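You operate a simulated robot arm through the tools that you are given. There is no shell and no other tool.

Carry out the task below with a simulated robot arm. There is one attempt and no reset: what you move stays moved.

## Task
Test the relay in the socket at its printed volts: good to the green tray, bad to the red.
Fine: the trays beside the tester; switch off before it comes out.

The check looks at the end state, three seconds after you hand in, the way a careful person would. Anything else that was tipped, shoved, dropped, spilled or broken makes it a failure.

## Robot
A 7-joint arm with a two-finger parallel gripper, fixed in place. Base frame: the origin is at the foot of the arm, x ahead of it, y to its left, z up. Units: m, degrees, N and s.
With the tool pointing down near the work surface it reaches from about 0.28 to 0.68 m from the base axis. Its first joint turns from -66.0 to 66.0 degrees. Payload 1.57 kg.
The tool frame sits at the grasp point between the pads (the TCP): z along the fingers, y along the line on which they close. The tips reach 0.03 m beyond it. The gripper opens to 0.11 m. The fingers are 0.024 m wide and 0.012 m thick; the gripper's body (0.048 by 0.112 m) begins 0.078 m behind the TCP.
Orientation is that of the tool frame in the base frame, as a unit quaternion [x, y, z, w]. With the fingers straight down and closing along the base's y, the tool's x points along the base's -x, its y along +y and its z along -z.

## Interface
- The arm moves only by the tool servo_tool. Its argument "increments" is a list of rows, each a list of 2 entries, a list of its own where there are three numbers: the shift along the tool's x, y, z in mm, then the turn, a rotation vector about the tool's x, y, z in degrees. In form: [[[tx, ty, tz], [wx, wy, wz]], ...]. A call has 1 to 20 rows; each row is the pose to reach, as a shift and turn from the pose commanded when the call began, along the tool's axes at that moment. "grip" is the finger opening in mm, from 0 to 110, set as the call begins (left out, the last holds). Rows are played at 5 a second. More than 0.05 m and 8.6 degrees between two rows, or a gripper value outside its range, and nothing of the call is played. Where a pose cannot be reached the arm comes as near as it can. A force on the tool above 40 N (or 10 N above the force at the start of the call, whichever is more), or a blocked arm, ends the call early, and 0.2 s more pass. Each finger travels about 0.108 m/s and halts on what it meets, pressing with about 21 N; the grip force reading is that of the motor and also rises with nothing between the fingers. The clock runs only during rows and for 0.2 s after the last one: add rows that repeat a pose to give the fingers time. The reply holds the time, the measured pose of the TCP, the force on the tool along the base axes, the opening and the grip force, in the units named above and with some noise, with the torque about the TCP (base axes, N m) and any sound that the robot's microphone picked up.
- Cameras (640 x 400 px; columns grow to the right, rows downward): "scene" is fixed at [0.1626, -0.3955, 1.3968]; the picture's right is [0.76, -0.65, 0.00], its down [-0.42, -0.50, -0.76] and it looks along [0.49, 0.58, -0.65] (base axes); focal length 351 px, centre (320, 200). "wrist" rides on the gripper at [0.07, 0.016, -0.141] in the tool frame; the picture's right is [-0.23, 0.97, 0.00], its down [-0.86, -0.20, -0.48] and it looks along [-0.47, -0.11, 0.88] (tool axes); focal length 222 px, centre (320, 200). There is no depth. A picture from a camera that has moved, and an enlarged one, comes with that camera's place and axes in the base frame and with its lens.
- get_image(camera): a new picture of that camera. No time passes.
- zoom(camera, box): a new picture of the part [left, top, right, bottom] of that camera's present view, enlarged. No time passes.
- sign_off(): hands the job in; it is judged then, once.

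Nothing tells you positions but the pictures and the camera data. Unless the task says otherwise, let go and move clear before handing in.

The tools are called after "Emit:" as a command line: name --argument value ..., lists and objects as JSON in quotes. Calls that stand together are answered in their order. servo_tool: Moves the arm, as the interface text tells. Its arguments: {"type":"object","properties":{"increments":{"type":"array","items":{"type":"array"}},"grip":{"type":"number"}},"required":["increments"]} The other tools are called the same way: get_image (camera) takes a picture; zoom (camera, box) takes an enlarged picture of a part of a camera's view; sign_off () hands the job in.

At the start:

```text
time: 0.0
ee_pos: [0.3433, 0.0101, 1.0668]
tool_rot: [0.0, 1.0, 0.001, 0.0]
contact_force: [0.9, 0.0, -0.3]
ft_torque: [-0.01, 0.04, -0.03]
width: 0.11
grip_force: 0.1
```

scene: 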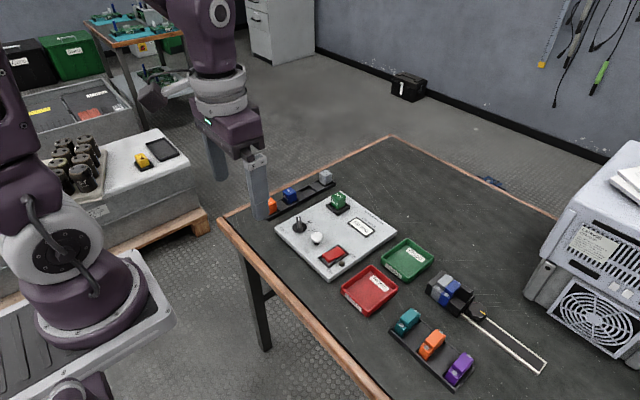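
wrist: 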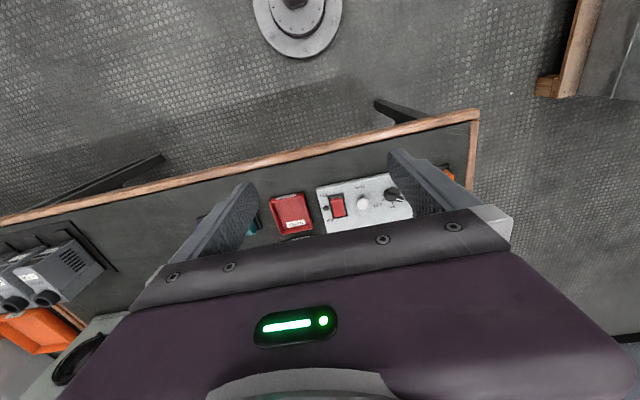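

I see a table with a tester panel (green relay in a socket, knob, lamp, red rocker switch), a green and a red tray beside it, and other relays in racks. I'll zoom in on the details first.

Emit:
zoom --camera "scene" --box '[260, 160, 420, 280]'

Emit:
zoom --camera "scene" --box '[320, 180, 380, 220]'

Emit:
zoom --camera "scene" --box '[280, 210, 360, 270]'

Emit:
zoom --camera "scene" --box '[330, 230, 490, 390]'

```text
3.33 times, centred on (340, 220) of scene
camera zoom: at [0.1626, -0.3955, 1.3968], right [0.76, -0.65, 0.0], down [-0.42, -0.5, -0.76], along [0.49, 0.58, -0.65], focal length 1171 px, centre (253, 133)
```

zoom: 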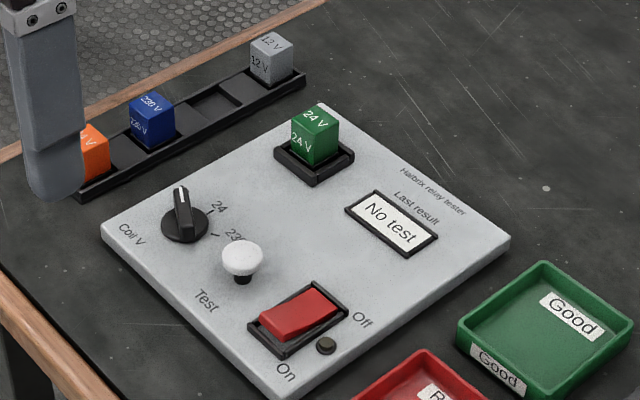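

```text
10.00 times, centred on (350, 200) of scene
camera zoom: at [0.1626, -0.3955, 1.3968], right [0.76, -0.65, 0.0], down [-0.42, -0.5, -0.76], along [0.49, 0.58, -0.65], focal length 3514 px, centre (20, 200)
```

zoom: 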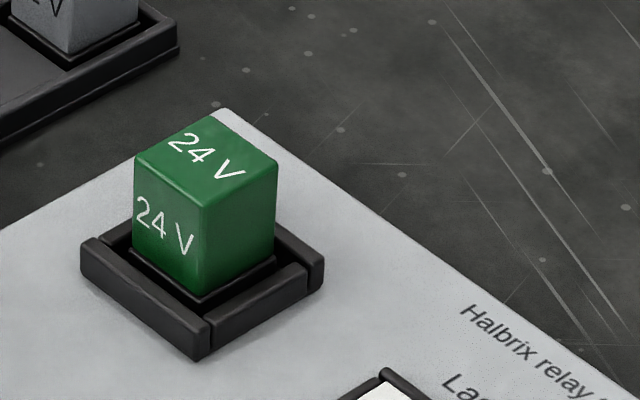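

```text
6.67 times, centred on (320, 240) of scene
camera zoom: at [0.1626, -0.3955, 1.3968], right [0.76, -0.65, 0.0], down [-0.42, -0.5, -0.76], along [0.49, 0.58, -0.65], focal length 2343 px, centre (320, -67)
```

zoom: 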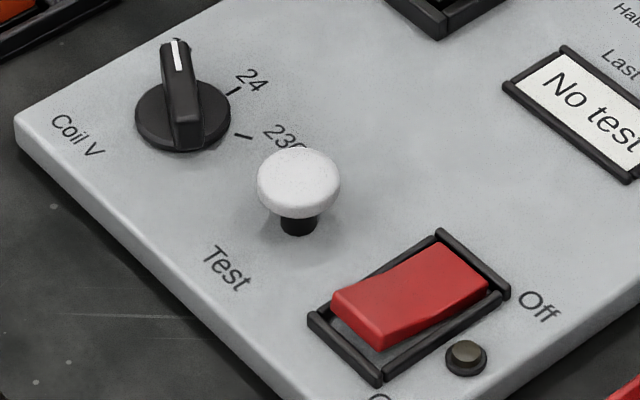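

```text
2.50 times, centred on (410, 310) of scene
camera zoom: at [0.1626, -0.3955, 1.3968], right [0.76, -0.65, 0.0], down [-0.42, -0.5, -0.76], along [0.49, 0.58, -0.65], focal length 878 px, centre (95, -75)
```

zoom: 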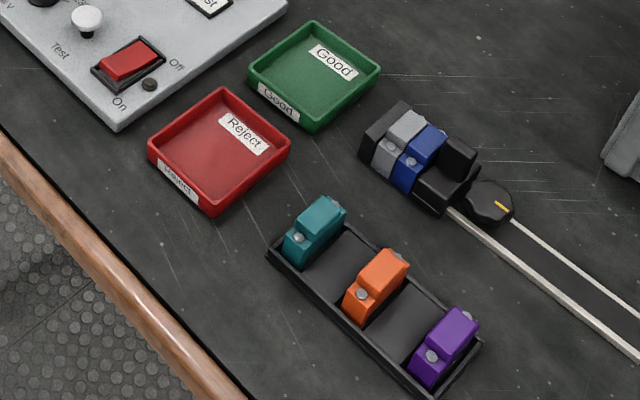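

The relay in the socket is a green 24 V one and the dial doesn't point to 24. I place the rocker switch near (0.54, 0.00, 0.75). Next I'll raise the view over the tester for a closer look with the wrist camera.

Emit:
servo_tool --increments '[[[-30, 20, 0], [0, 0, 0]], [[-60, 40, 0], [0, 0, 0]], [[-90, 55, 0], [0, 0, 0]], [[-120, 70, 0], [0, 0, 0]], [[-120, 70, 0], [0, 0, 0]]]'

Emit:
get_image --camera "wrist"

Emit:
get_image --camera "scene"

```text
time: 1.2
ee_pos: [0.4642, 0.0819, 1.0678]
tool_rot: [0.0, 1.0, 0.001, 0.0]
contact_force: [-0.6, -0.4, 0.7]
ft_torque: [-0.03, 0.02, 0.01]
width: 0.11
grip_force: 0.0
```

```text
taken
camera wrist: at [0.3938, 0.098, 1.2086], right [0.23, 0.97, 0.0], down [0.85, -0.2, 0.48], along [0.47, -0.11, -0.88], focal length 222 px, centre (320, 200)
```

wrist: 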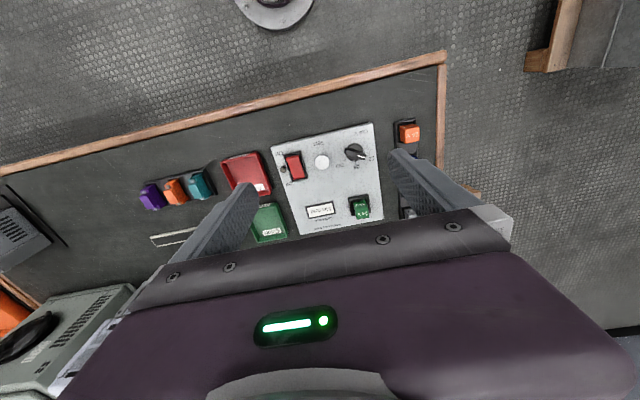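

```text
taken
```

scene: 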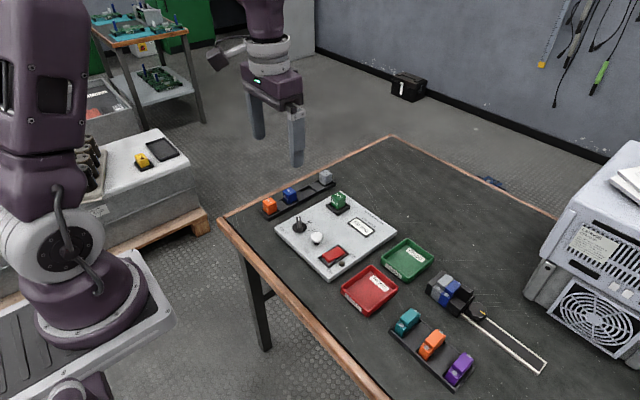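

Emit:
zoom --camera "wrist" --box '[260, 110, 400, 240]'

Emit:
zoom --camera "wrist" --box '[325, 130, 385, 180]'

Emit:
zoom --camera "wrist" --box '[270, 140, 330, 190]'

Emit:
zoom --camera "scene" --box '[285, 205, 325, 245]'

```text
3.08 times, centred on (330, 175) of wrist
camera zoom: at [0.3938, 0.098, 1.2086], right [0.23, 0.97, 0.0], down [0.85, -0.2, 0.48], along [0.47, -0.11, -0.88], focal length 684 px, centre (289, 277)
```

zoom: 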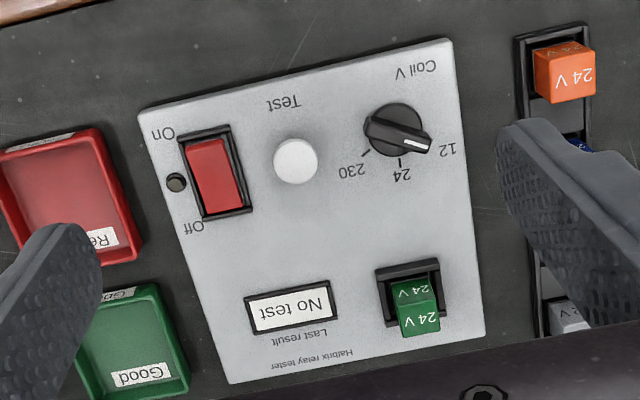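

```text
8.00 times, centred on (355, 155) of wrist
camera zoom: at [0.3938, 0.098, 1.2086], right [0.23, 0.97, 0.0], down [0.85, -0.2, 0.48], along [0.47, -0.11, -0.88], focal length 1777 px, centre (40, 560)
```

zoom: 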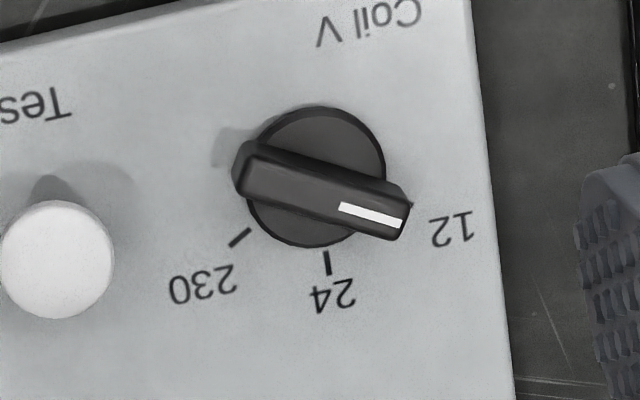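

```text
8.00 times, centred on (300, 165) of wrist
camera zoom: at [0.3938, 0.098, 1.2086], right [0.23, 0.97, 0.0], down [0.85, -0.2, 0.48], along [0.47, -0.11, -0.88], focal length 1777 px, centre (480, 480)
```

zoom: 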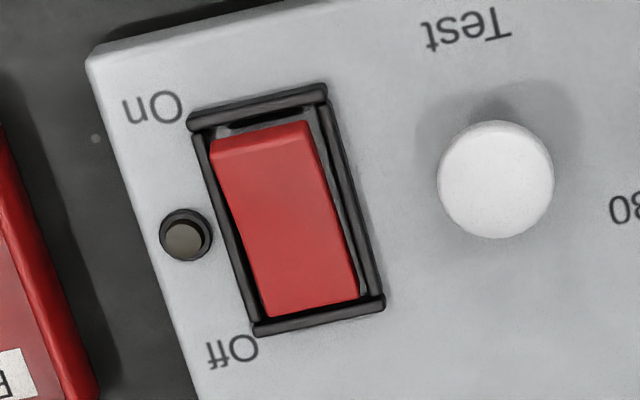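

```text
10.00 times, centred on (305, 225) of scene
camera zoom: at [0.1626, -0.3955, 1.3968], right [0.76, -0.65, 0.0], down [-0.42, -0.5, -0.76], along [0.49, 0.58, -0.65], focal length 3514 px, centre (470, -50)
```

zoom: 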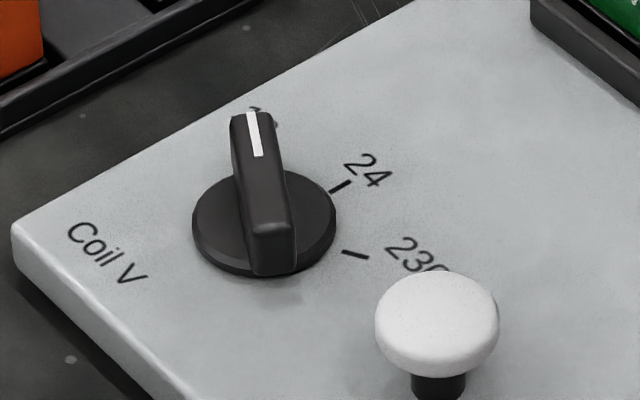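

The dial is at 12, its wing at about (0.547, 0.138) and turned about 56° from the 24 mark. The switch is off, with its On end toward the robot. I'll hover above the dial with the fingers lined up across the wing.

Emit:
servo_tool --increments '[[[-10, 7, 20], [0, 0, -7.1]], [[-20, 14, 45], [0, 0, -14.2]], [[-30, 21, 70], [0, 0, -21.3]], [[-41, 28, 100], [0, 0, -28.4]], [[-52, 35, 130], [0, 0, -35.5]], [[-62, 42, 160], [0, 0, -42.6]], [[-72, 49, 190], [0, 0, -49.7]], [[-82, 56, 218], [0, 0, -56.8]], [[-82, 56, 218], [0, 0, -56.8]]]' --grip 50

Emit:
get_image --camera "wrist"

Emit:
zoom --camera "scene" --box '[250, 130, 390, 250]'

```text
time: 3.2
ee_pos: [0.5455, 0.1372, 0.8495]
tool_rot: [-0.476, 0.879, 0.001, 0.0]
contact_force: [0.0, 0.2, 1.0]
ft_torque: [0.01, -0.01, 0.02]
width: 0.05
grip_force: 0.2
```

```text
taken
camera wrist: at [0.4941, 0.088, 0.9912], right [-0.69, 0.72, 0.0], down [0.63, 0.61, 0.48], along [0.35, 0.33, -0.88], focal length 222 px, centre (320, 200)
```

wrist: 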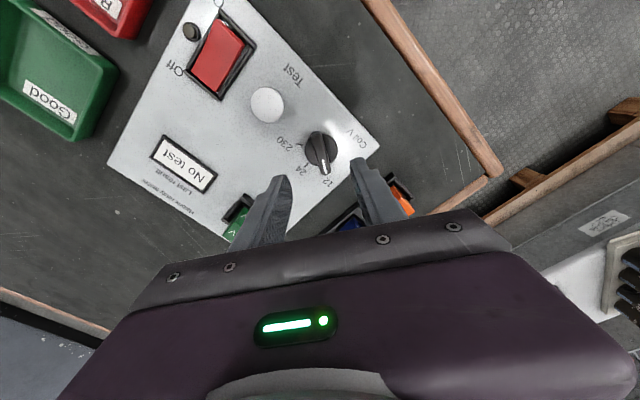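

```text
3.33 times, centred on (320, 190) of scene
camera zoom: at [0.1626, -0.3955, 1.3968], right [0.76, -0.65, 0.0], down [-0.42, -0.5, -0.76], along [0.49, 0.58, -0.65], focal length 1171 px, centre (320, 233)
```

zoom: 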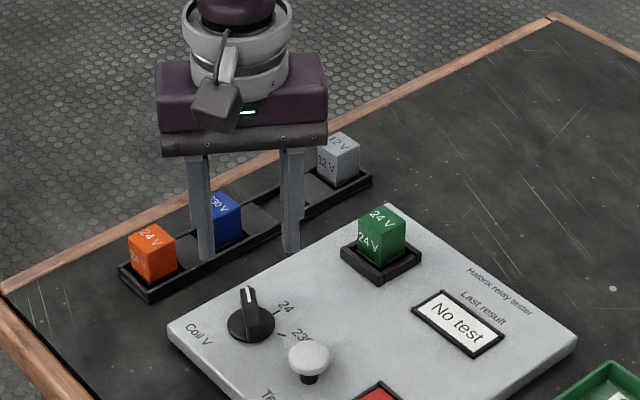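

Emit:
zoom --camera "wrist" --box '[280, 110, 370, 190]'

Emit:
zoom --camera "scene" --box '[280, 180, 340, 250]'

```text
5.00 times, centred on (325, 150) of wrist
camera zoom: at [0.4941, 0.088, 0.9912], right [-0.69, 0.72, 0.0], down [0.63, 0.61, 0.48], along [0.35, 0.33, -0.88], focal length 1111 px, centre (295, 450)
```

zoom: 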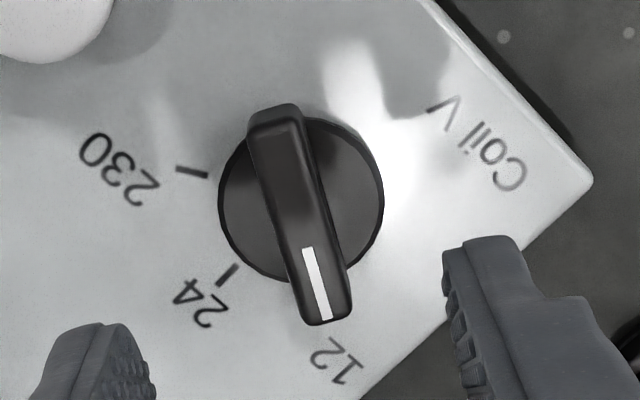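

```text
5.71 times, centred on (310, 215) of scene
camera zoom: at [0.1626, -0.3955, 1.3968], right [0.76, -0.65, 0.0], down [-0.42, -0.5, -0.76], along [0.49, 0.58, -0.65], focal length 2008 px, centre (377, 114)
```

zoom: 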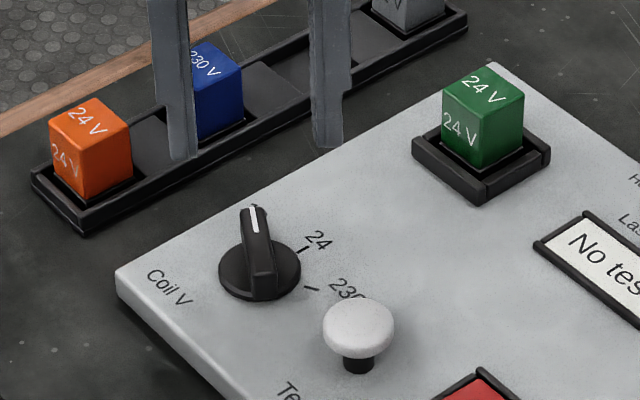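

The TCP sits over the dial to within 2 mm. I'll lower so the tips stop just above the dial's disc, beside the wing.

Emit:
servo_tool --increments '[[[-1, 1, 20], [0, 0, -0.5]], [[-1.5, 1, 40], [0, 0, -0.5]], [[-1.5, 1, 58], [0, 0, -0.5]], [[-1.5, 1, 72], [0, 0, -0.5]], [[-1.5, 1, 72], [0, 0, -0.5]]]' --grip 50

Emit:
get_image --camera "wrist"

Emit:
zoom --camera "scene" --box '[275, 190, 335, 250]'

```text
time: 4.4
ee_pos: [0.5459, 0.1391, 0.7775]
tool_rot: [-0.48, 0.877, 0.0, 0.001]
contact_force: [0.1, -0.2, 0.6]
ft_torque: [0.02, 0.03, 0.03]
width: 0.0501
grip_force: 0.0
```

```text
taken
camera wrist: at [0.4942, 0.0895, 0.9186], right [-0.7, 0.72, 0.0], down [0.63, 0.61, 0.48], along [0.34, 0.33, -0.88], focal length 222 px, centre (320, 200)
```

wrist: 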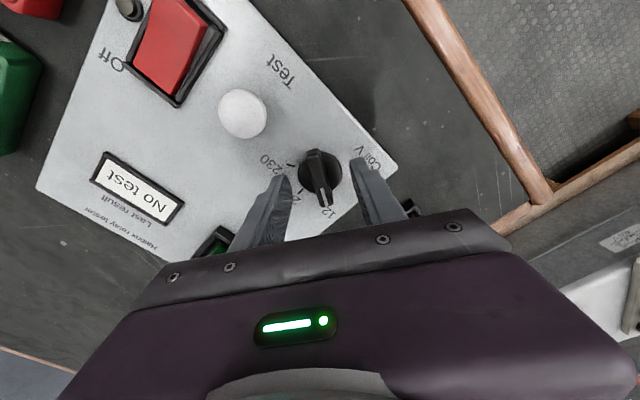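

```text
6.67 times, centred on (305, 220) of scene
camera zoom: at [0.1626, -0.3955, 1.3968], right [0.76, -0.65, 0.0], down [-0.42, -0.5, -0.76], along [0.49, 0.58, -0.65], focal length 2343 px, centre (420, 67)
```

zoom: 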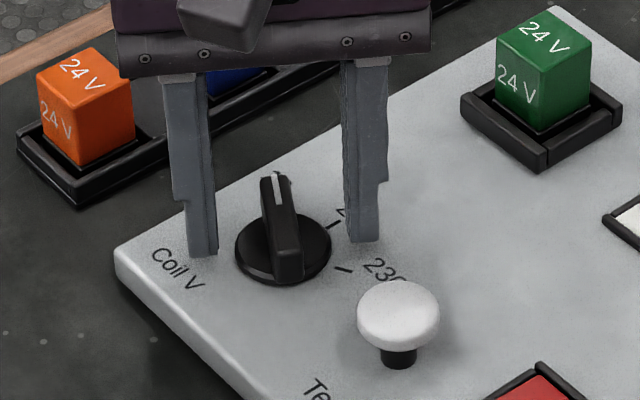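

The fingers straddle the wing with the tips clear of the disc. I'll close on it.

Emit:
servo_tool --increments '[[[0, 0, 0], [0, 0, 0]], [[0, 0, 0], [0, 0, 0]], [[0, 0, 0], [0, 0, 0]], [[0, 0, 0], [0, 0, 0]]]' --grip 0

Emit:
zoom --camera "scene" --box '[275, 190, 335, 250]'

Emit:
zoom --camera "wrist" --box '[270, 130, 370, 220]'

```text
time: 5.4
ee_pos: [0.5459, 0.1397, 0.7775]
tool_rot: [-0.48, 0.877, -0.001, 0.001]
contact_force: [-1.8, 1.4, -1.7]
ft_torque: [0.07, 0.02, 0.04]
width: 0.012
grip_force: 28.9
```

```text
6.67 times, centred on (305, 220) of scene
camera zoom: at [0.1626, -0.3955, 1.3968], right [0.76, -0.65, 0.0], down [-0.42, -0.5, -0.76], along [0.49, 0.58, -0.65], focal length 2343 px, centre (420, 67)
```

zoom: 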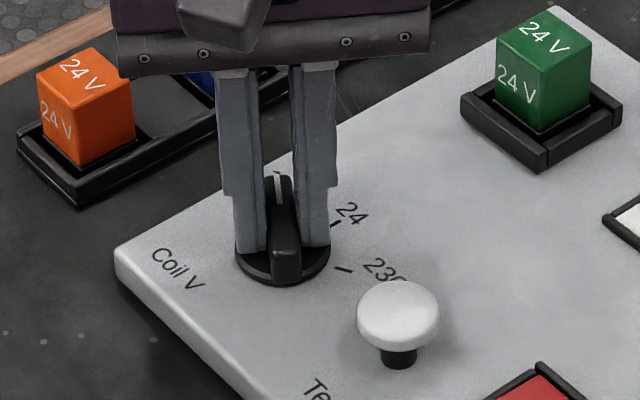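

```text
4.44 times, centred on (320, 175) of wrist
camera zoom: at [0.4941, 0.0896, 0.9187], right [-0.7, 0.72, 0.0], down [0.63, 0.61, 0.48], along [0.34, 0.33, -0.88], focal length 987 px, centre (320, 311)
```

zoom: 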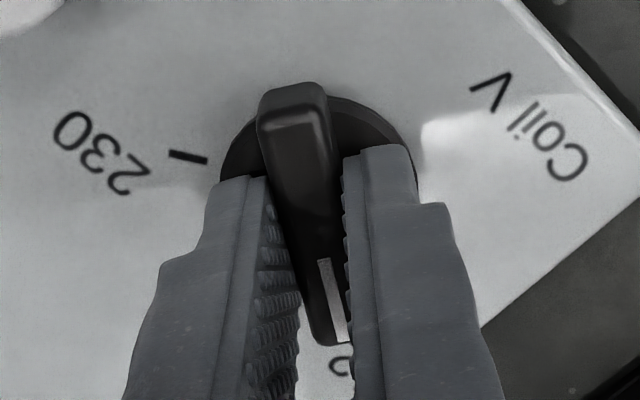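

The wing is held (12 mm). I'll now turn it about 57° toward the 24 mark.

Emit:
servo_tool --increments '[[[0, 0, 0], [0, 0, 7.2]], [[0, 0, 0], [0, 0, 14.4]], [[0, 0, 0], [0, 0, 21.6]], [[0, 0, 0], [0, 0, 28.8]], [[0, 0, 0], [0, 0, 36]], [[0, 0, 0], [0, 0, 43.2]], [[0, 0, 0], [0, 0, 50.4]], [[0, 0, 0], [0, 0, 57.4]], [[0, 0, 0], [0, 0, 57.4]], [[0, 0, 0], [0, 0, 57.4]]]' --grip 0

Emit:
zoom --camera "scene" --box '[275, 190, 335, 250]'

Emit:
zoom --camera "wrist" --box '[270, 130, 370, 220]'

```text
time: 7.6
ee_pos: [0.5457, 0.1378, 0.7767]
tool_rot: [0.002, 1.0, -0.001, 0.001]
contact_force: [6.0, -11.0, 1.8]
ft_torque: [-0.26, -0.65, 0.02]
width: 0.0118
grip_force: 29.2
```

```text
6.67 times, centred on (305, 220) of scene
camera zoom: at [0.1626, -0.3957, 1.3967], right [0.76, -0.65, 0.0], down [-0.42, -0.5, -0.76], along [0.49, 0.58, -0.65], focal length 2343 px, centre (420, 67)
```

zoom: 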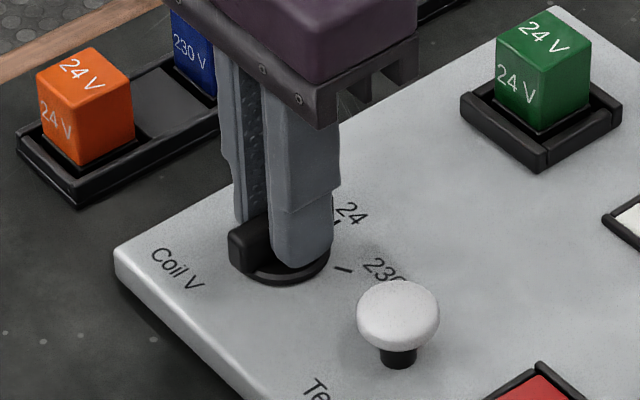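

```text
4.44 times, centred on (320, 175) of wrist
camera zoom: at [0.4761, 0.155, 0.9187], right [0.23, 0.97, 0.0], down [0.85, -0.2, 0.48], along [0.47, -0.11, -0.88], focal length 987 px, centre (320, 311)
```

zoom: 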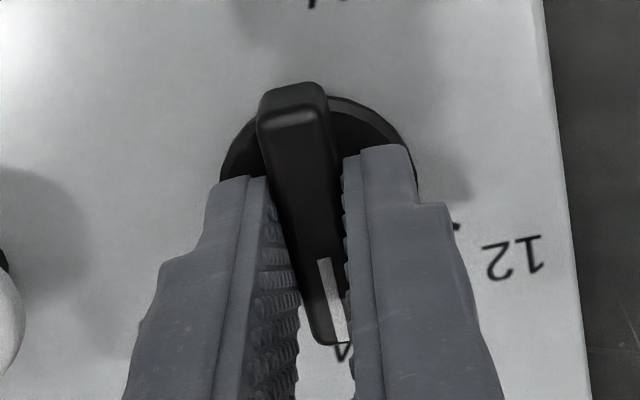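

The dial now points along +x, at 24. I'll open, rise straight up and check where it rests.

Emit:
servo_tool --increments '[[[0, 0, 0], [0, 0, 0]], [[0, 0, 0], [0, 0, 0]], [[0, 0, -20], [0, 0, 0]], [[0, 0, -50], [0, 0, 0]], [[0, 0, -80], [0, 0, 0]], [[0, 0, -110], [0, 0, 0]], [[0, 0, -110], [0, 0, 0]]]' --grip 40

Emit:
zoom --camera "scene" --box '[275, 190, 335, 250]'

Emit:
get_image --camera "wrist"

Emit:
zoom --camera "wrist" --box '[270, 100, 370, 190]'

```text
time: 9.2
ee_pos: [0.5434, 0.1377, 0.8882]
tool_rot: [0.001, 1.0, 0.001, -0.001]
contact_force: [-0.6, 0.4, 0.0]
ft_torque: [-0.03, 0.04, 0.01]
width: 0.0401
grip_force: 0.1
```

```text
6.67 times, centred on (305, 220) of scene
camera zoom: at [0.1626, -0.3955, 1.3968], right [0.76, -0.65, 0.0], down [-0.42, -0.5, -0.76], along [0.49, 0.58, -0.65], focal length 2343 px, centre (420, 67)
```

zoom: 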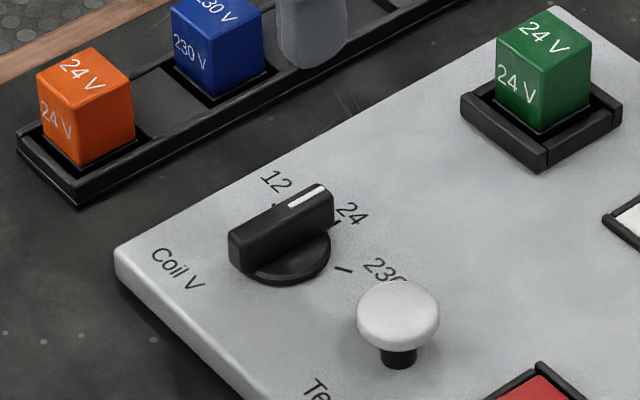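

```text
taken
camera wrist: at [0.475, 0.1555, 1.0297], right [0.23, 0.97, 0.0], down [0.85, -0.2, 0.48], along [0.47, -0.11, -0.88], focal length 222 px, centre (320, 200)
```

wrist: 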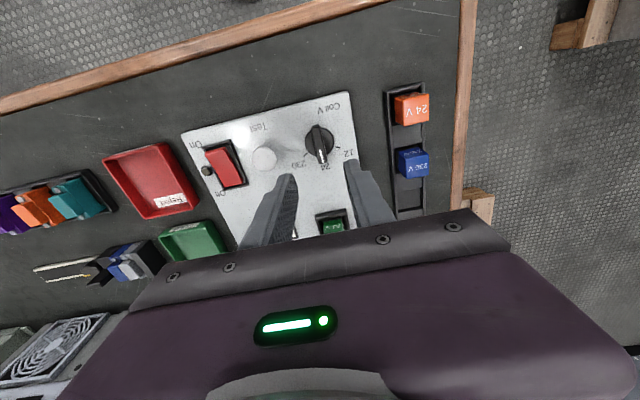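

```text
4.44 times, centred on (320, 145) of wrist
camera zoom: at [0.475, 0.1555, 1.0297], right [0.23, 0.97, 0.0], down [0.85, -0.2, 0.48], along [0.47, -0.11, -0.88], focal length 987 px, centre (320, 444)
```

zoom: 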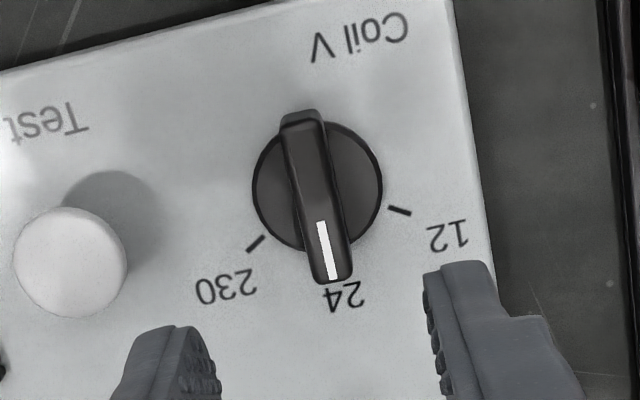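

The dial reads 24. Next I'll close the fingers, tilt slightly forward and hover over the rocker's On end at about (0.53, 0.007).

Emit:
servo_tool --increments '[[[3, -32, 10], [0, -3, 0]], [[6, -65, 25], [0, -6, 0]], [[9, -98, 40], [0, -9, 0]], [[11.6, -131, 58], [0, -12, 0]], [[11.6, -131, 68], [0, -12, 0]], [[11.6, -131, 68], [0, -12, 0]]]' --grip 0

Emit:
zoom --camera "scene" --box '[295, 210, 375, 280]'

Emit:
get_image --camera "wrist"

Emit:
zoom --camera "wrist" --box '[270, 110, 370, 200]'

```text
time: 10.6
ee_pos: [0.534, 0.0082, 0.8194]
tool_rot: [0.001, 0.995, 0.001, 0.105]
contact_force: [0.2, 0.5, -0.3]
ft_torque: [0.0, 0.0, 0.01]
width: 0.0
grip_force: 21.2
```

```text
5.71 times, centred on (335, 245) of scene
camera zoom: at [0.1626, -0.3955, 1.3968], right [0.76, -0.65, 0.0], down [-0.42, -0.5, -0.76], along [0.49, 0.58, -0.65], focal length 2008 px, centre (234, -57)
```

zoom: 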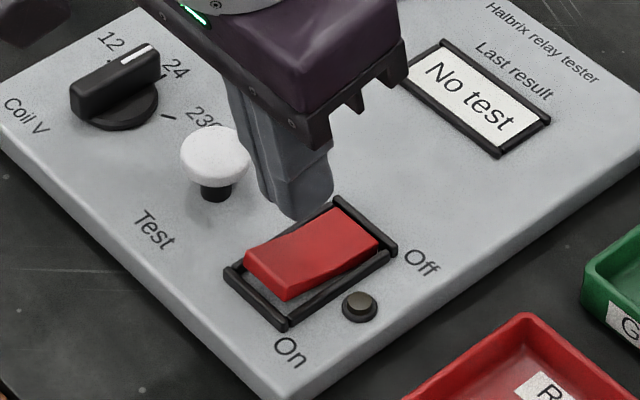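

```text
taken
camera wrist: at [0.4355, 0.0243, 0.9431], right [0.22, 0.97, 0.05], down [0.74, -0.2, 0.65], along [0.64, -0.11, -0.76], focal length 222 px, centre (320, 200)
```

wrist: 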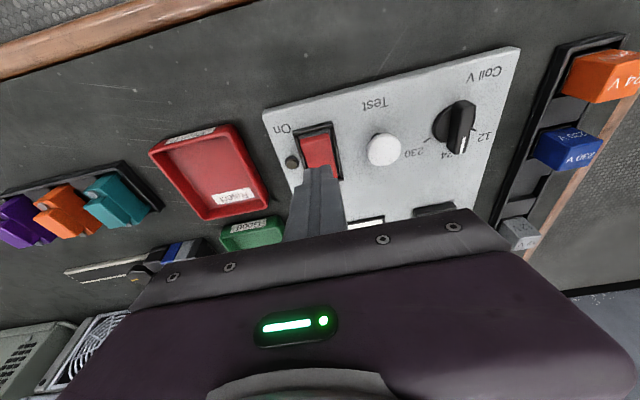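

```text
4.44 times, centred on (320, 155) of wrist
camera zoom: at [0.4355, 0.0243, 0.9431], right [0.22, 0.97, 0.05], down [0.74, -0.2, 0.65], along [0.64, -0.11, -0.76], focal length 987 px, centre (320, 400)
```

zoom: 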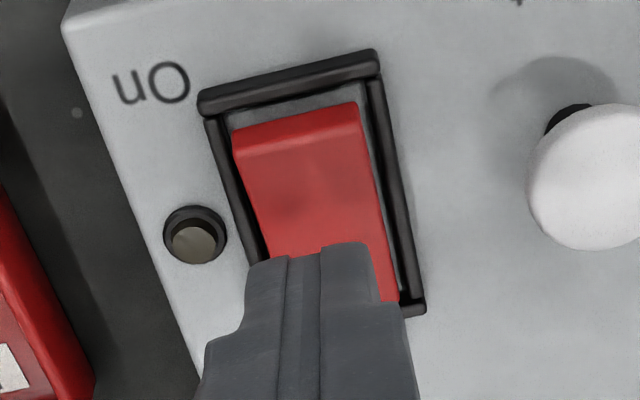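

The tip is in line with the rocker (y about 0.008). I'll press the On end down in small steps.

Emit:
servo_tool --increments '[[[6, -0.5, 17], [0, 0, 0]], [[10.2, -0.5, 33.6], [0, 0, 0]], [[11.2, -0.5, 38.5], [0, 0, 0]], [[12.2, -0.5, 43.5], [0, 0, 0]], [[13, -0.5, 47], [0, 0, 0]], [[13, -0.5, 47], [0, 0, 0]]]' --grip 0

Emit:
zoom --camera "scene" --box '[295, 210, 375, 280]'

Emit:
zoom --camera "wrist" --box '[270, 110, 370, 200]'

```text
time: 11.5
ee_pos: [0.5303, 0.0069, 0.7808]
tool_rot: [0.001, 0.994, 0.0, 0.105]
contact_force: [-10.3, 1.1, 23.2]
ft_torque: [0.05, 0.41, 0.03]
width: 0.0001
grip_force: 20.6
heard: click
stopped in row 4: the force on the tool passed its limit at 61 N (the readings are from after the stop); the commanded pose is now the measured one
```

```text
5.71 times, centred on (335, 245) of scene
camera zoom: at [0.162, -0.3955, 1.3969], right [0.76, -0.65, 0.0], down [-0.42, -0.5, -0.76], along [0.49, 0.58, -0.65], focal length 2008 px, centre (234, -57)
```

zoom: 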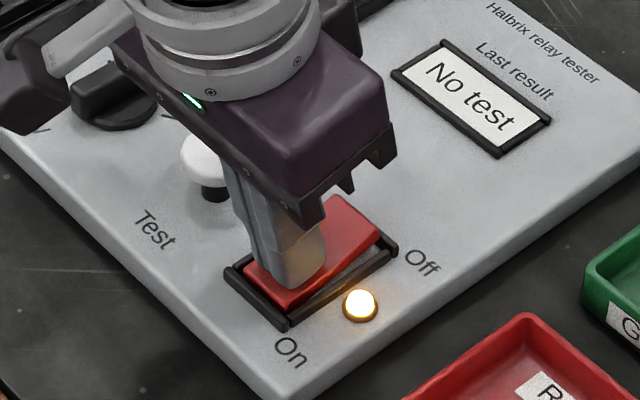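

```text
4.44 times, centred on (320, 155) of wrist
camera zoom: at [0.4326, 0.0244, 0.9038], right [0.22, 0.97, 0.05], down [0.74, -0.2, 0.65], along [0.64, -0.11, -0.76], focal length 987 px, centre (320, 400)
```

zoom: 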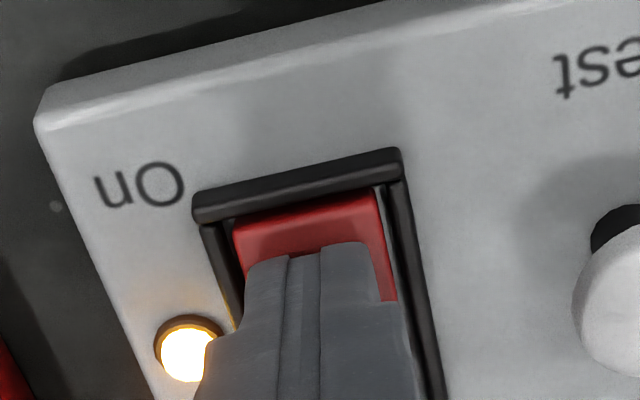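

The switch clicked and the lamp is lit. I'll lift off, straighten the tool and hover over the white Test button at about (0.547, 0.066).

Emit:
servo_tool --increments '[[[-4.2, 0, -19.6], [0, 0, 0]], [[-10.4, 0, -48.9], [0, 0, 0]], [[-12.5, 0, -58.7], [0, 4, 0]], [[-12.5, 0, -58.7], [0, 8, 0]], [[-12.5, 0, -58.7], [0, 12, 0]], [[-12.5, 0, -58.7], [0, 12, 0]]]' --grip 0

Emit:
zoom --camera "scene" --box '[295, 210, 375, 280]'

Emit:
zoom --camera "wrist" --box '[260, 110, 420, 210]'

```text
time: 12.9
ee_pos: [0.531, 0.0081, 0.8396]
tool_rot: [0.002, 1.0, 0.0, 0.001]
contact_force: [0.1, -0.4, 0.3]
ft_torque: [0.02, 0.02, -0.01]
width: 0.0001
grip_force: 21.1
```

```text
5.71 times, centred on (335, 245) of scene
camera zoom: at [0.1626, -0.3955, 1.3968], right [0.76, -0.65, 0.0], down [-0.42, -0.5, -0.76], along [0.49, 0.58, -0.65], focal length 2008 px, centre (234, -57)
```

zoom: 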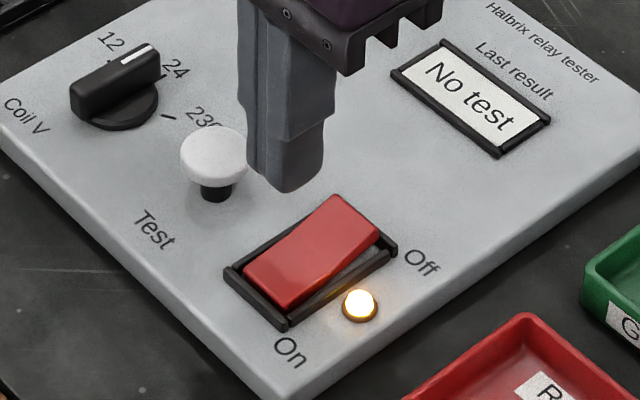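

```text
4.00 times, centred on (340, 160) of wrist
camera zoom: at [0.4611, 0.0245, 0.9813], right [0.23, 0.97, 0.0], down [0.85, -0.2, 0.48], along [0.47, -0.11, -0.88], focal length 888 px, centre (240, 360)
```

zoom: 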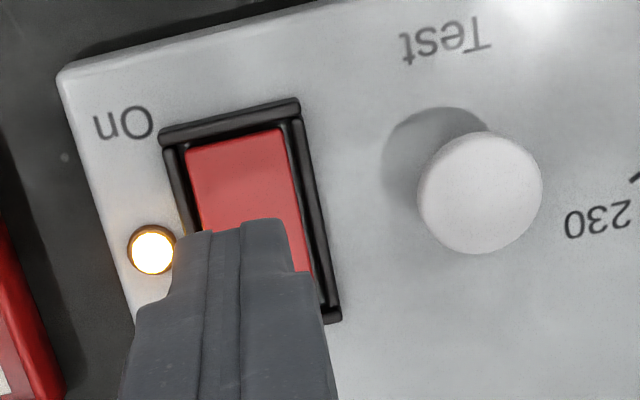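

Power is on and the lamp is lit. I'll move over the Test button and press it gently in small steps.

Emit:
servo_tool --increments '[[[-8, 30, 0], [0, 0, 0]], [[-15, 59, 0], [0, 0, 0]], [[-15, 59, 15], [0, 0, 0]], [[-15, 59, 30], [0, 0, 0]], [[-15, 59, 40], [0, 0, 0]], [[-15, 59, 40], [0, 0, 0]]]' --grip 0

Emit:
zoom --camera "scene" --box '[285, 210, 365, 280]'

Emit:
zoom --camera "wrist" --box '[240, 130, 400, 230]'

```text
time: 14.3
ee_pos: [0.5471, 0.0668, 0.7999]
tool_rot: [0.001, 1.0, 0.001, 0.0]
contact_force: [-0.4, 0.0, 0.1]
ft_torque: [-0.02, 0.02, -0.03]
width: 0.0001
grip_force: 21.3
```

```text
5.71 times, centred on (325, 245) of scene
camera zoom: at [0.1626, -0.3955, 1.3968], right [0.76, -0.65, 0.0], down [-0.42, -0.5, -0.76], along [0.49, 0.58, -0.65], focal length 2008 px, centre (291, -57)
```

zoom: 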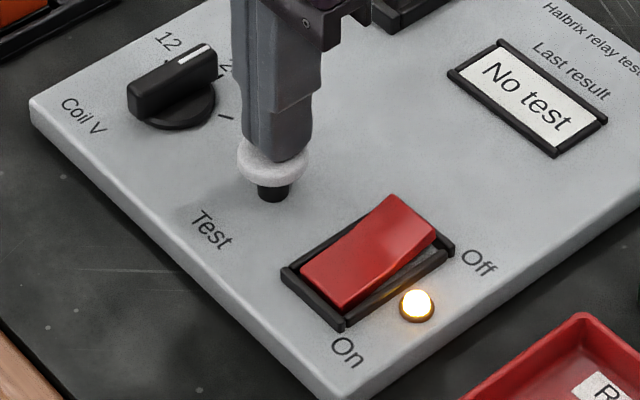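

```text
4.00 times, centred on (320, 180) of wrist
camera zoom: at [0.4764, 0.0828, 0.9409], right [0.23, 0.97, 0.0], down [0.85, -0.2, 0.48], along [0.47, -0.11, -0.88], focal length 888 px, centre (320, 280)
```

zoom: 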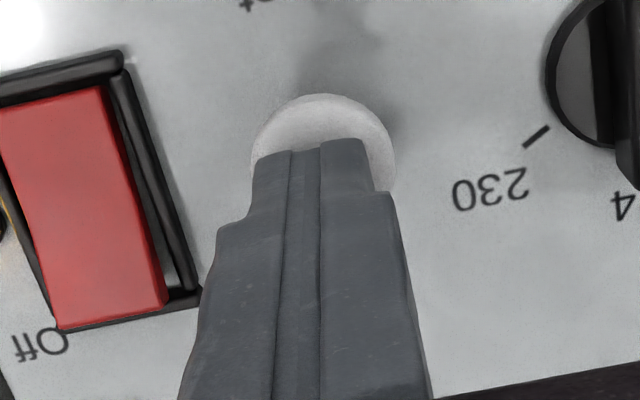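

Emit:
servo_tool --increments '[[[0, 0, 3], [0, 0, 0]], [[0, 0, 6], [0, 0, 0]], [[0, 0, 8], [0, 0, 0]], [[0, 0, 10], [0, 0, 0]], [[0, 0, 12], [0, 0, 0]], [[0, 0, 14], [0, 0, 0]], [[0, 0, 16], [0, 0, 0]]]' --grip 0

Emit:
zoom --camera "scene" --box '[285, 190, 395, 280]'

```text
time: 15.9
ee_pos: [0.5466, 0.0653, 0.7832]
tool_rot: [0.001, 1.0, 0.001, 0.001]
contact_force: [-2.1, -0.6, 7.4]
ft_torque: [-0.03, 0.14, 0.03]
width: 0.0
grip_force: 21.0
heard: click
```

```text
4.44 times, centred on (340, 235) of scene
camera zoom: at [0.1624, -0.3955, 1.3968], right [0.76, -0.65, 0.0], down [-0.42, -0.5, -0.76], along [0.49, 0.58, -0.65], focal length 1562 px, centre (231, 44)
```

zoom: 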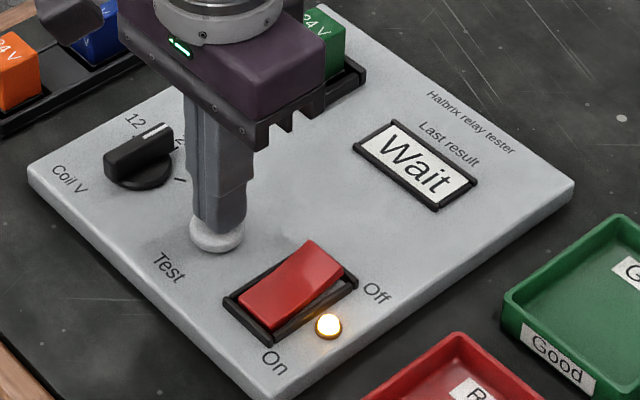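

The display shows "Wait". I'll hold still for a couple of seconds and look again.

Emit:
servo_tool --increments '[[[0, 0, 0], [0, 0, 0]], [[0, 0, 0], [0, 0, 0]], [[0, 0, 0], [0, 0, 0]], [[0, 0, 0], [0, 0, 0]], [[0, 0, 0], [0, 0, 0]], [[0, 0, 0], [0, 0, 0]], [[0, 0, 0], [0, 0, 0]], [[0, 0, 0], [0, 0, 0]], [[0, 0, 0], [0, 0, 0]], [[0, 0, 0], [0, 0, 0]]]' --grip 0

Emit:
zoom --camera "scene" --box '[285, 190, 395, 280]'

```text
time: 18.1
ee_pos: [0.5471, 0.0662, 0.7843]
tool_rot: [0.0, 1.0, 0.001, 0.001]
contact_force: [0.7, 0.1, 7.9]
ft_torque: [0.02, 0.06, 0.02]
width: 0.0
grip_force: 21.2
```

```text
4.44 times, centred on (340, 235) of scene
camera zoom: at [0.1624, -0.3955, 1.3968], right [0.76, -0.65, 0.0], down [-0.42, -0.5, -0.76], along [0.49, 0.58, -0.65], focal length 1562 px, centre (231, 44)
```

zoom: 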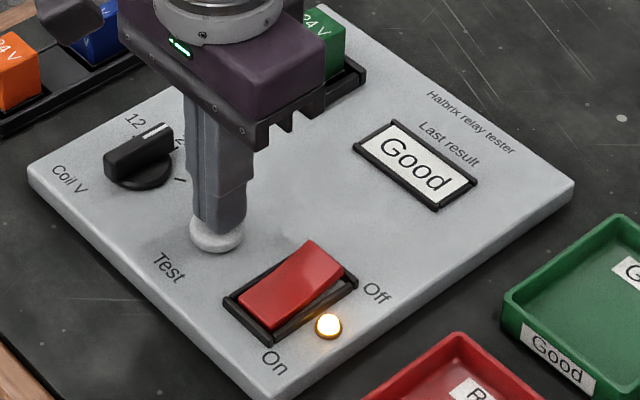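

The result is "Good". I'll release the button, rise, and move over the rocker's Off end with the tool tilted the other way.

Emit:
servo_tool --increments '[[[0, 0, -20], [0, 0, 0]], [[0, 0, -56], [0, 0, 0]], [[-9, -20, -56], [0, 3, 0]], [[-18, -40, -56], [0, 6, 0]], [[-26, -58.5, -56], [0, 9, 0]], [[-26, -58.5, -46], [0, 12, 0]], [[-26, -58.5, -36], [0, 12, 0]], [[-26, -58.5, -36], [0, 12, 0]]]' --grip 0

Emit:
zoom --camera "scene" --box '[285, 190, 395, 280]'

Emit:
zoom --camera "wrist" --box '[240, 110, 400, 210]'

```text
time: 19.9
ee_pos: [0.5731, 0.0077, 0.8192]
tool_rot: [0.001, 0.995, 0.0, -0.103]
contact_force: [1.2, -0.2, 0.7]
ft_torque: [0.0, -0.01, 0.0]
width: 0.0
grip_force: 20.2
```

```text
4.44 times, centred on (340, 235) of scene
camera zoom: at [0.1626, -0.3955, 1.3968], right [0.76, -0.65, 0.0], down [-0.42, -0.5, -0.76], along [0.49, 0.58, -0.65], focal length 1562 px, centre (231, 44)
```

zoom: 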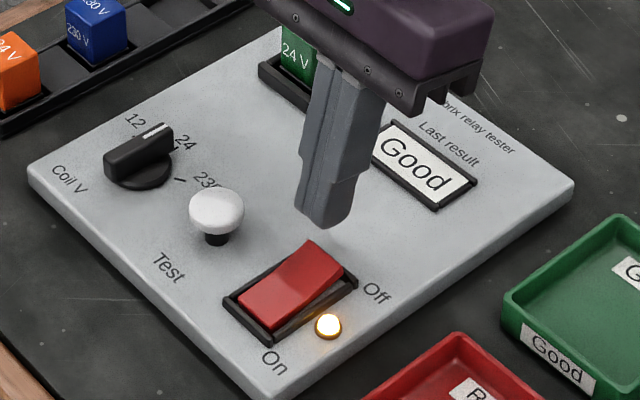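

```text
4.00 times, centred on (320, 160) of wrist
camera zoom: at [0.5336, 0.0246, 0.9724], right [0.22, 0.97, -0.05], down [0.93, -0.2, 0.29], along [0.27, -0.11, -0.96], focal length 888 px, centre (320, 360)
```

zoom: 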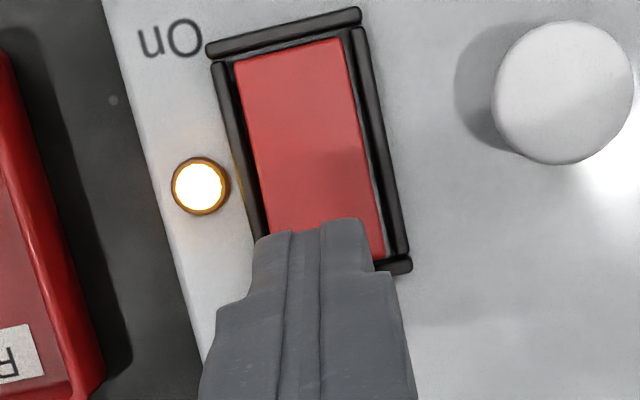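

"Good" stays displayed after release. I place the rocker's Off end at x of about 0.57, so I'll press it down with small steps.

Emit:
servo_tool --increments '[[[-0.3, 0, 18.3], [0, 0, 0]], [[-1.6, 0, 24.2], [0, 0, 0]], [[-2.4, 0, 28.1], [0, 0, 0]], [[-3, 0, 31], [0, 0, 0]], [[-3.7, 0, 34], [0, 0, 0]], [[-4.3, 0, 36.9], [0, 0, 0]], [[-4.7, 0, 38.9], [0, 0, 0]]]' --grip 0

Emit:
zoom --camera "scene" --box '[285, 190, 395, 280]'

```text
time: 21.5
ee_pos: [0.5687, 0.0086, 0.7799]
tool_rot: [0.0, 0.995, 0.001, -0.103]
contact_force: [0.5, 0.3, 1.5]
ft_torque: [-0.05, 0.0, -0.03]
width: 0.0
grip_force: 21.4
heard: click
```

```text
4.44 times, centred on (340, 235) of scene
camera zoom: at [0.1625, -0.3955, 1.3968], right [0.76, -0.65, 0.0], down [-0.42, -0.5, -0.76], along [0.49, 0.58, -0.65], focal length 1562 px, centre (231, 44)
```

zoom: 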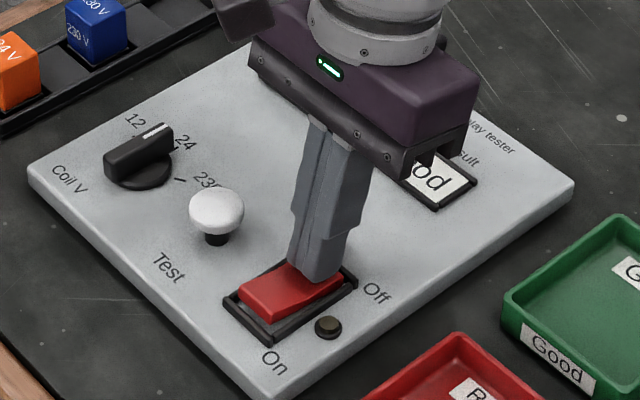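

Power is off: the lamp is dark and the rocker is back at Off. I'll lift clear, straighten the tool, and travel to a view point over the relay with the fingers open.

Emit:
servo_tool --increments '[[[6, 0, -29], [0, 0, 0]], [[14.6, 0, -68.5], [0, 0, 0]], [[18.7, 0, -88], [0, -4, 0]], [[18.7, 0, -88], [0, -8, 0]], [[18.7, 0, -88], [0, -12, 0]], [[18.7, 0, -88], [0, -12, 0]]]' --grip 0

Emit:
servo_tool --increments '[[[-25, 30, 0], [0, 0, 0]], [[-50, 60, 0], [0, 0, 0]], [[-75, 90, 0], [0, 0, 0]], [[-100, 122, 0], [0, 0, 0]], [[-100, 122, 0], [0, 0, 0]]]' --grip 55

Emit:
get_image --camera "wrist"

Emit:
get_image --camera "scene"

Emit:
zoom --camera "scene" --box '[285, 160, 415, 280]'

```text
time: 22.9
ee_pos: [0.5686, 0.0074, 0.8697]
tool_rot: [0.001, 1.0, 0.001, 0.002]
contact_force: [-0.3, -0.3, -0.8]
ft_torque: [0.01, -0.01, 0.0]
width: 0.0
grip_force: 21.2
```

```text
time: 24.1
ee_pos: [0.669, 0.1296, 0.8708]
tool_rot: [0.001, 1.0, 0.0, 0.001]
contact_force: [-0.1, 0.2, -0.7]
ft_torque: [-0.02, 0.01, 0.03]
width: 0.0551
grip_force: 0.1
```

```text
taken
camera wrist: at [0.5984, 0.147, 1.0118], right [0.23, 0.97, 0.0], down [0.85, -0.2, 0.48], along [0.47, -0.11, -0.88], focal length 222 px, centre (320, 200)
```

wrist: 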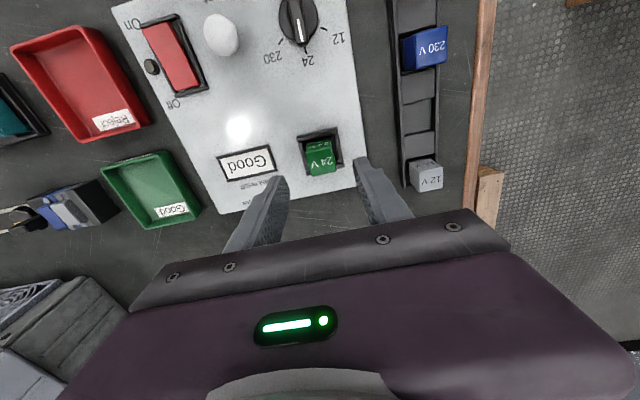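

```text
taken
```

scene: 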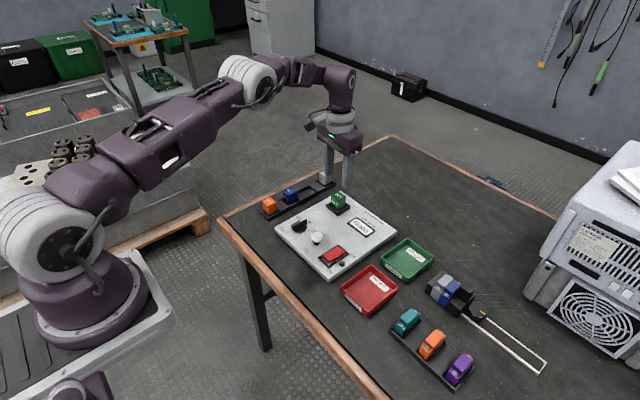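

```text
3.33 times, centred on (350, 220) of scene
camera zoom: at [0.1626, -0.3955, 1.3968], right [0.76, -0.65, 0.0], down [-0.42, -0.5, -0.76], along [0.49, 0.58, -0.65], focal length 1171 px, centre (220, 133)
```

zoom: 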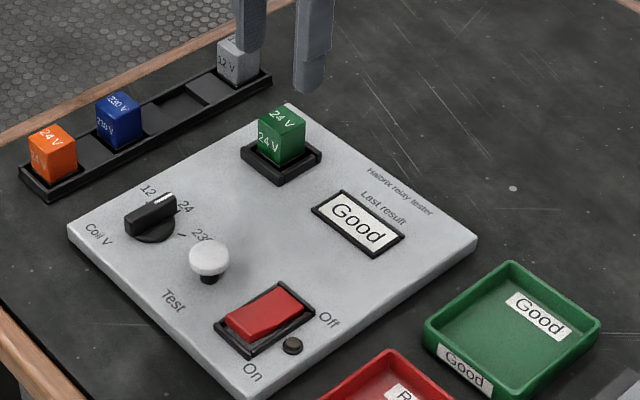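

Emit:
zoom --camera "wrist" --box '[270, 120, 370, 190]'

Emit:
zoom --camera "scene" --box '[315, 180, 365, 220]'

Emit:
zoom --camera "wrist" --box '[90, 130, 210, 240]'

```text
5.71 times, centred on (320, 155) of wrist
camera zoom: at [0.5984, 0.147, 1.0118], right [0.23, 0.97, 0.0], down [0.85, -0.2, 0.48], along [0.47, -0.11, -0.88], focal length 1269 px, centre (320, 457)
```

zoom: 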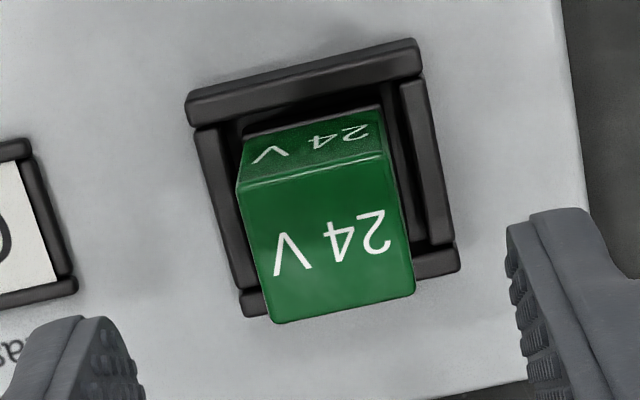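

```text
10.00 times, centred on (340, 200) of scene
camera zoom: at [0.1626, -0.3955, 1.3968], right [0.76, -0.65, 0.0], down [-0.42, -0.5, -0.76], along [0.49, 0.58, -0.65], focal length 3514 px, centre (120, 200)
```

zoom: 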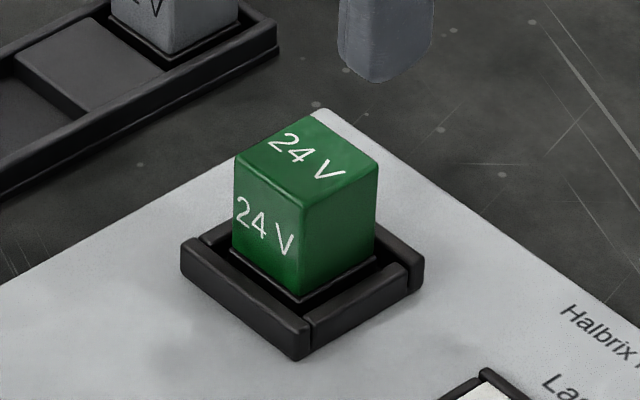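

```text
3.64 times, centred on (150, 185) of wrist
camera zoom: at [0.5984, 0.147, 1.0118], right [0.23, 0.97, 0.0], down [0.85, -0.2, 0.48], along [0.47, -0.11, -0.88], focal length 808 px, centre (938, 254)
```

zoom: 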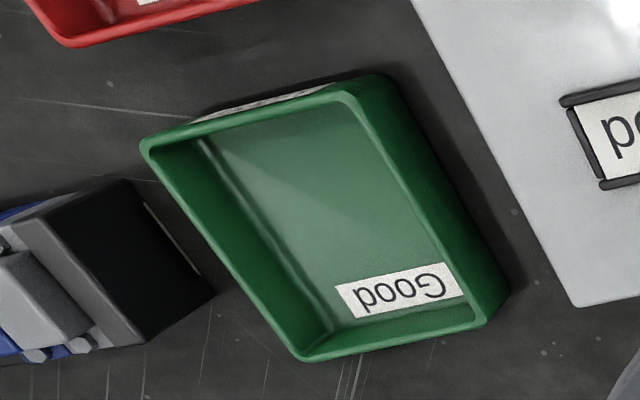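

The relay is square to the axes, centred at about (0.679, 0.130), top near z 0.780, socket rim near z 0.750. I'll line up and lower with the fingers either side of it, stopping above the rim.

Emit:
servo_tool --increments '[[[-9.5, 0.4, 0], [0, 0, 0]], [[-9.5, 0.4, 20], [0, 0, 0]], [[-9.5, 0.4, 40], [0, 0, 0]], [[-9.5, 0.4, 60], [0, 0, 0]], [[-9.5, 0.4, 75], [0, 0, 0]], [[-9.5, 0.4, 75], [0, 0, 0]]]' --grip 52

Emit:
zoom --camera "scene" --box '[305, 160, 375, 220]'

Emit:
zoom --camera "wrist" --box '[260, 140, 380, 230]'

```text
time: 25.5
ee_pos: [0.6777, 0.1298, 0.7961]
tool_rot: [0.002, 1.0, 0.0, 0.0]
contact_force: [0.1, 0.2, -0.5]
ft_torque: [0.02, -0.01, 0.04]
width: 0.052
grip_force: 0.0
```

```text
6.67 times, centred on (340, 190) of scene
camera zoom: at [0.1626, -0.3955, 1.3968], right [0.76, -0.65, 0.0], down [-0.42, -0.5, -0.76], along [0.49, 0.58, -0.65], focal length 2343 px, centre (187, 267)
```

zoom: 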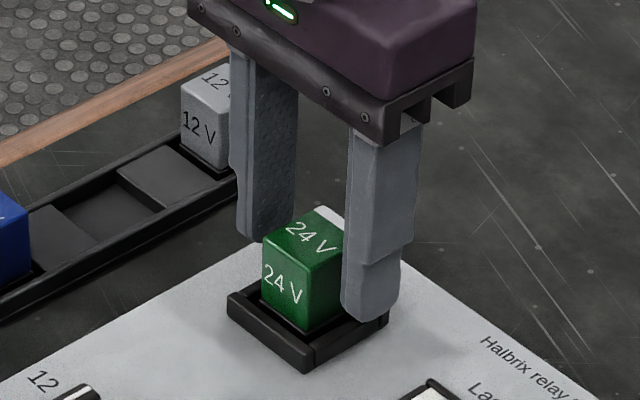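

```text
4.44 times, centred on (320, 185) of wrist
camera zoom: at [0.6082, 0.1467, 0.9373], right [0.23, 0.97, 0.0], down [0.85, -0.2, 0.48], along [0.47, -0.11, -0.88], focal length 987 px, centre (320, 267)
```

zoom: 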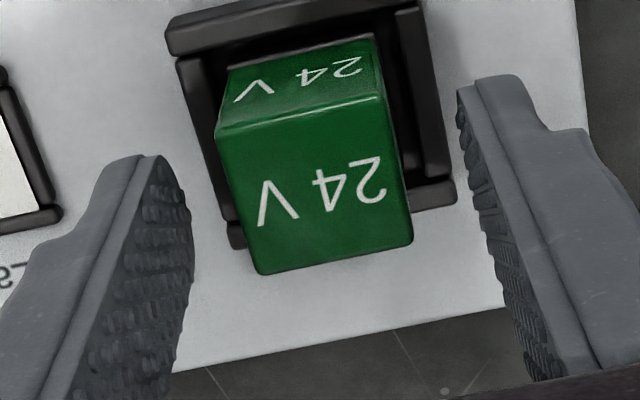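

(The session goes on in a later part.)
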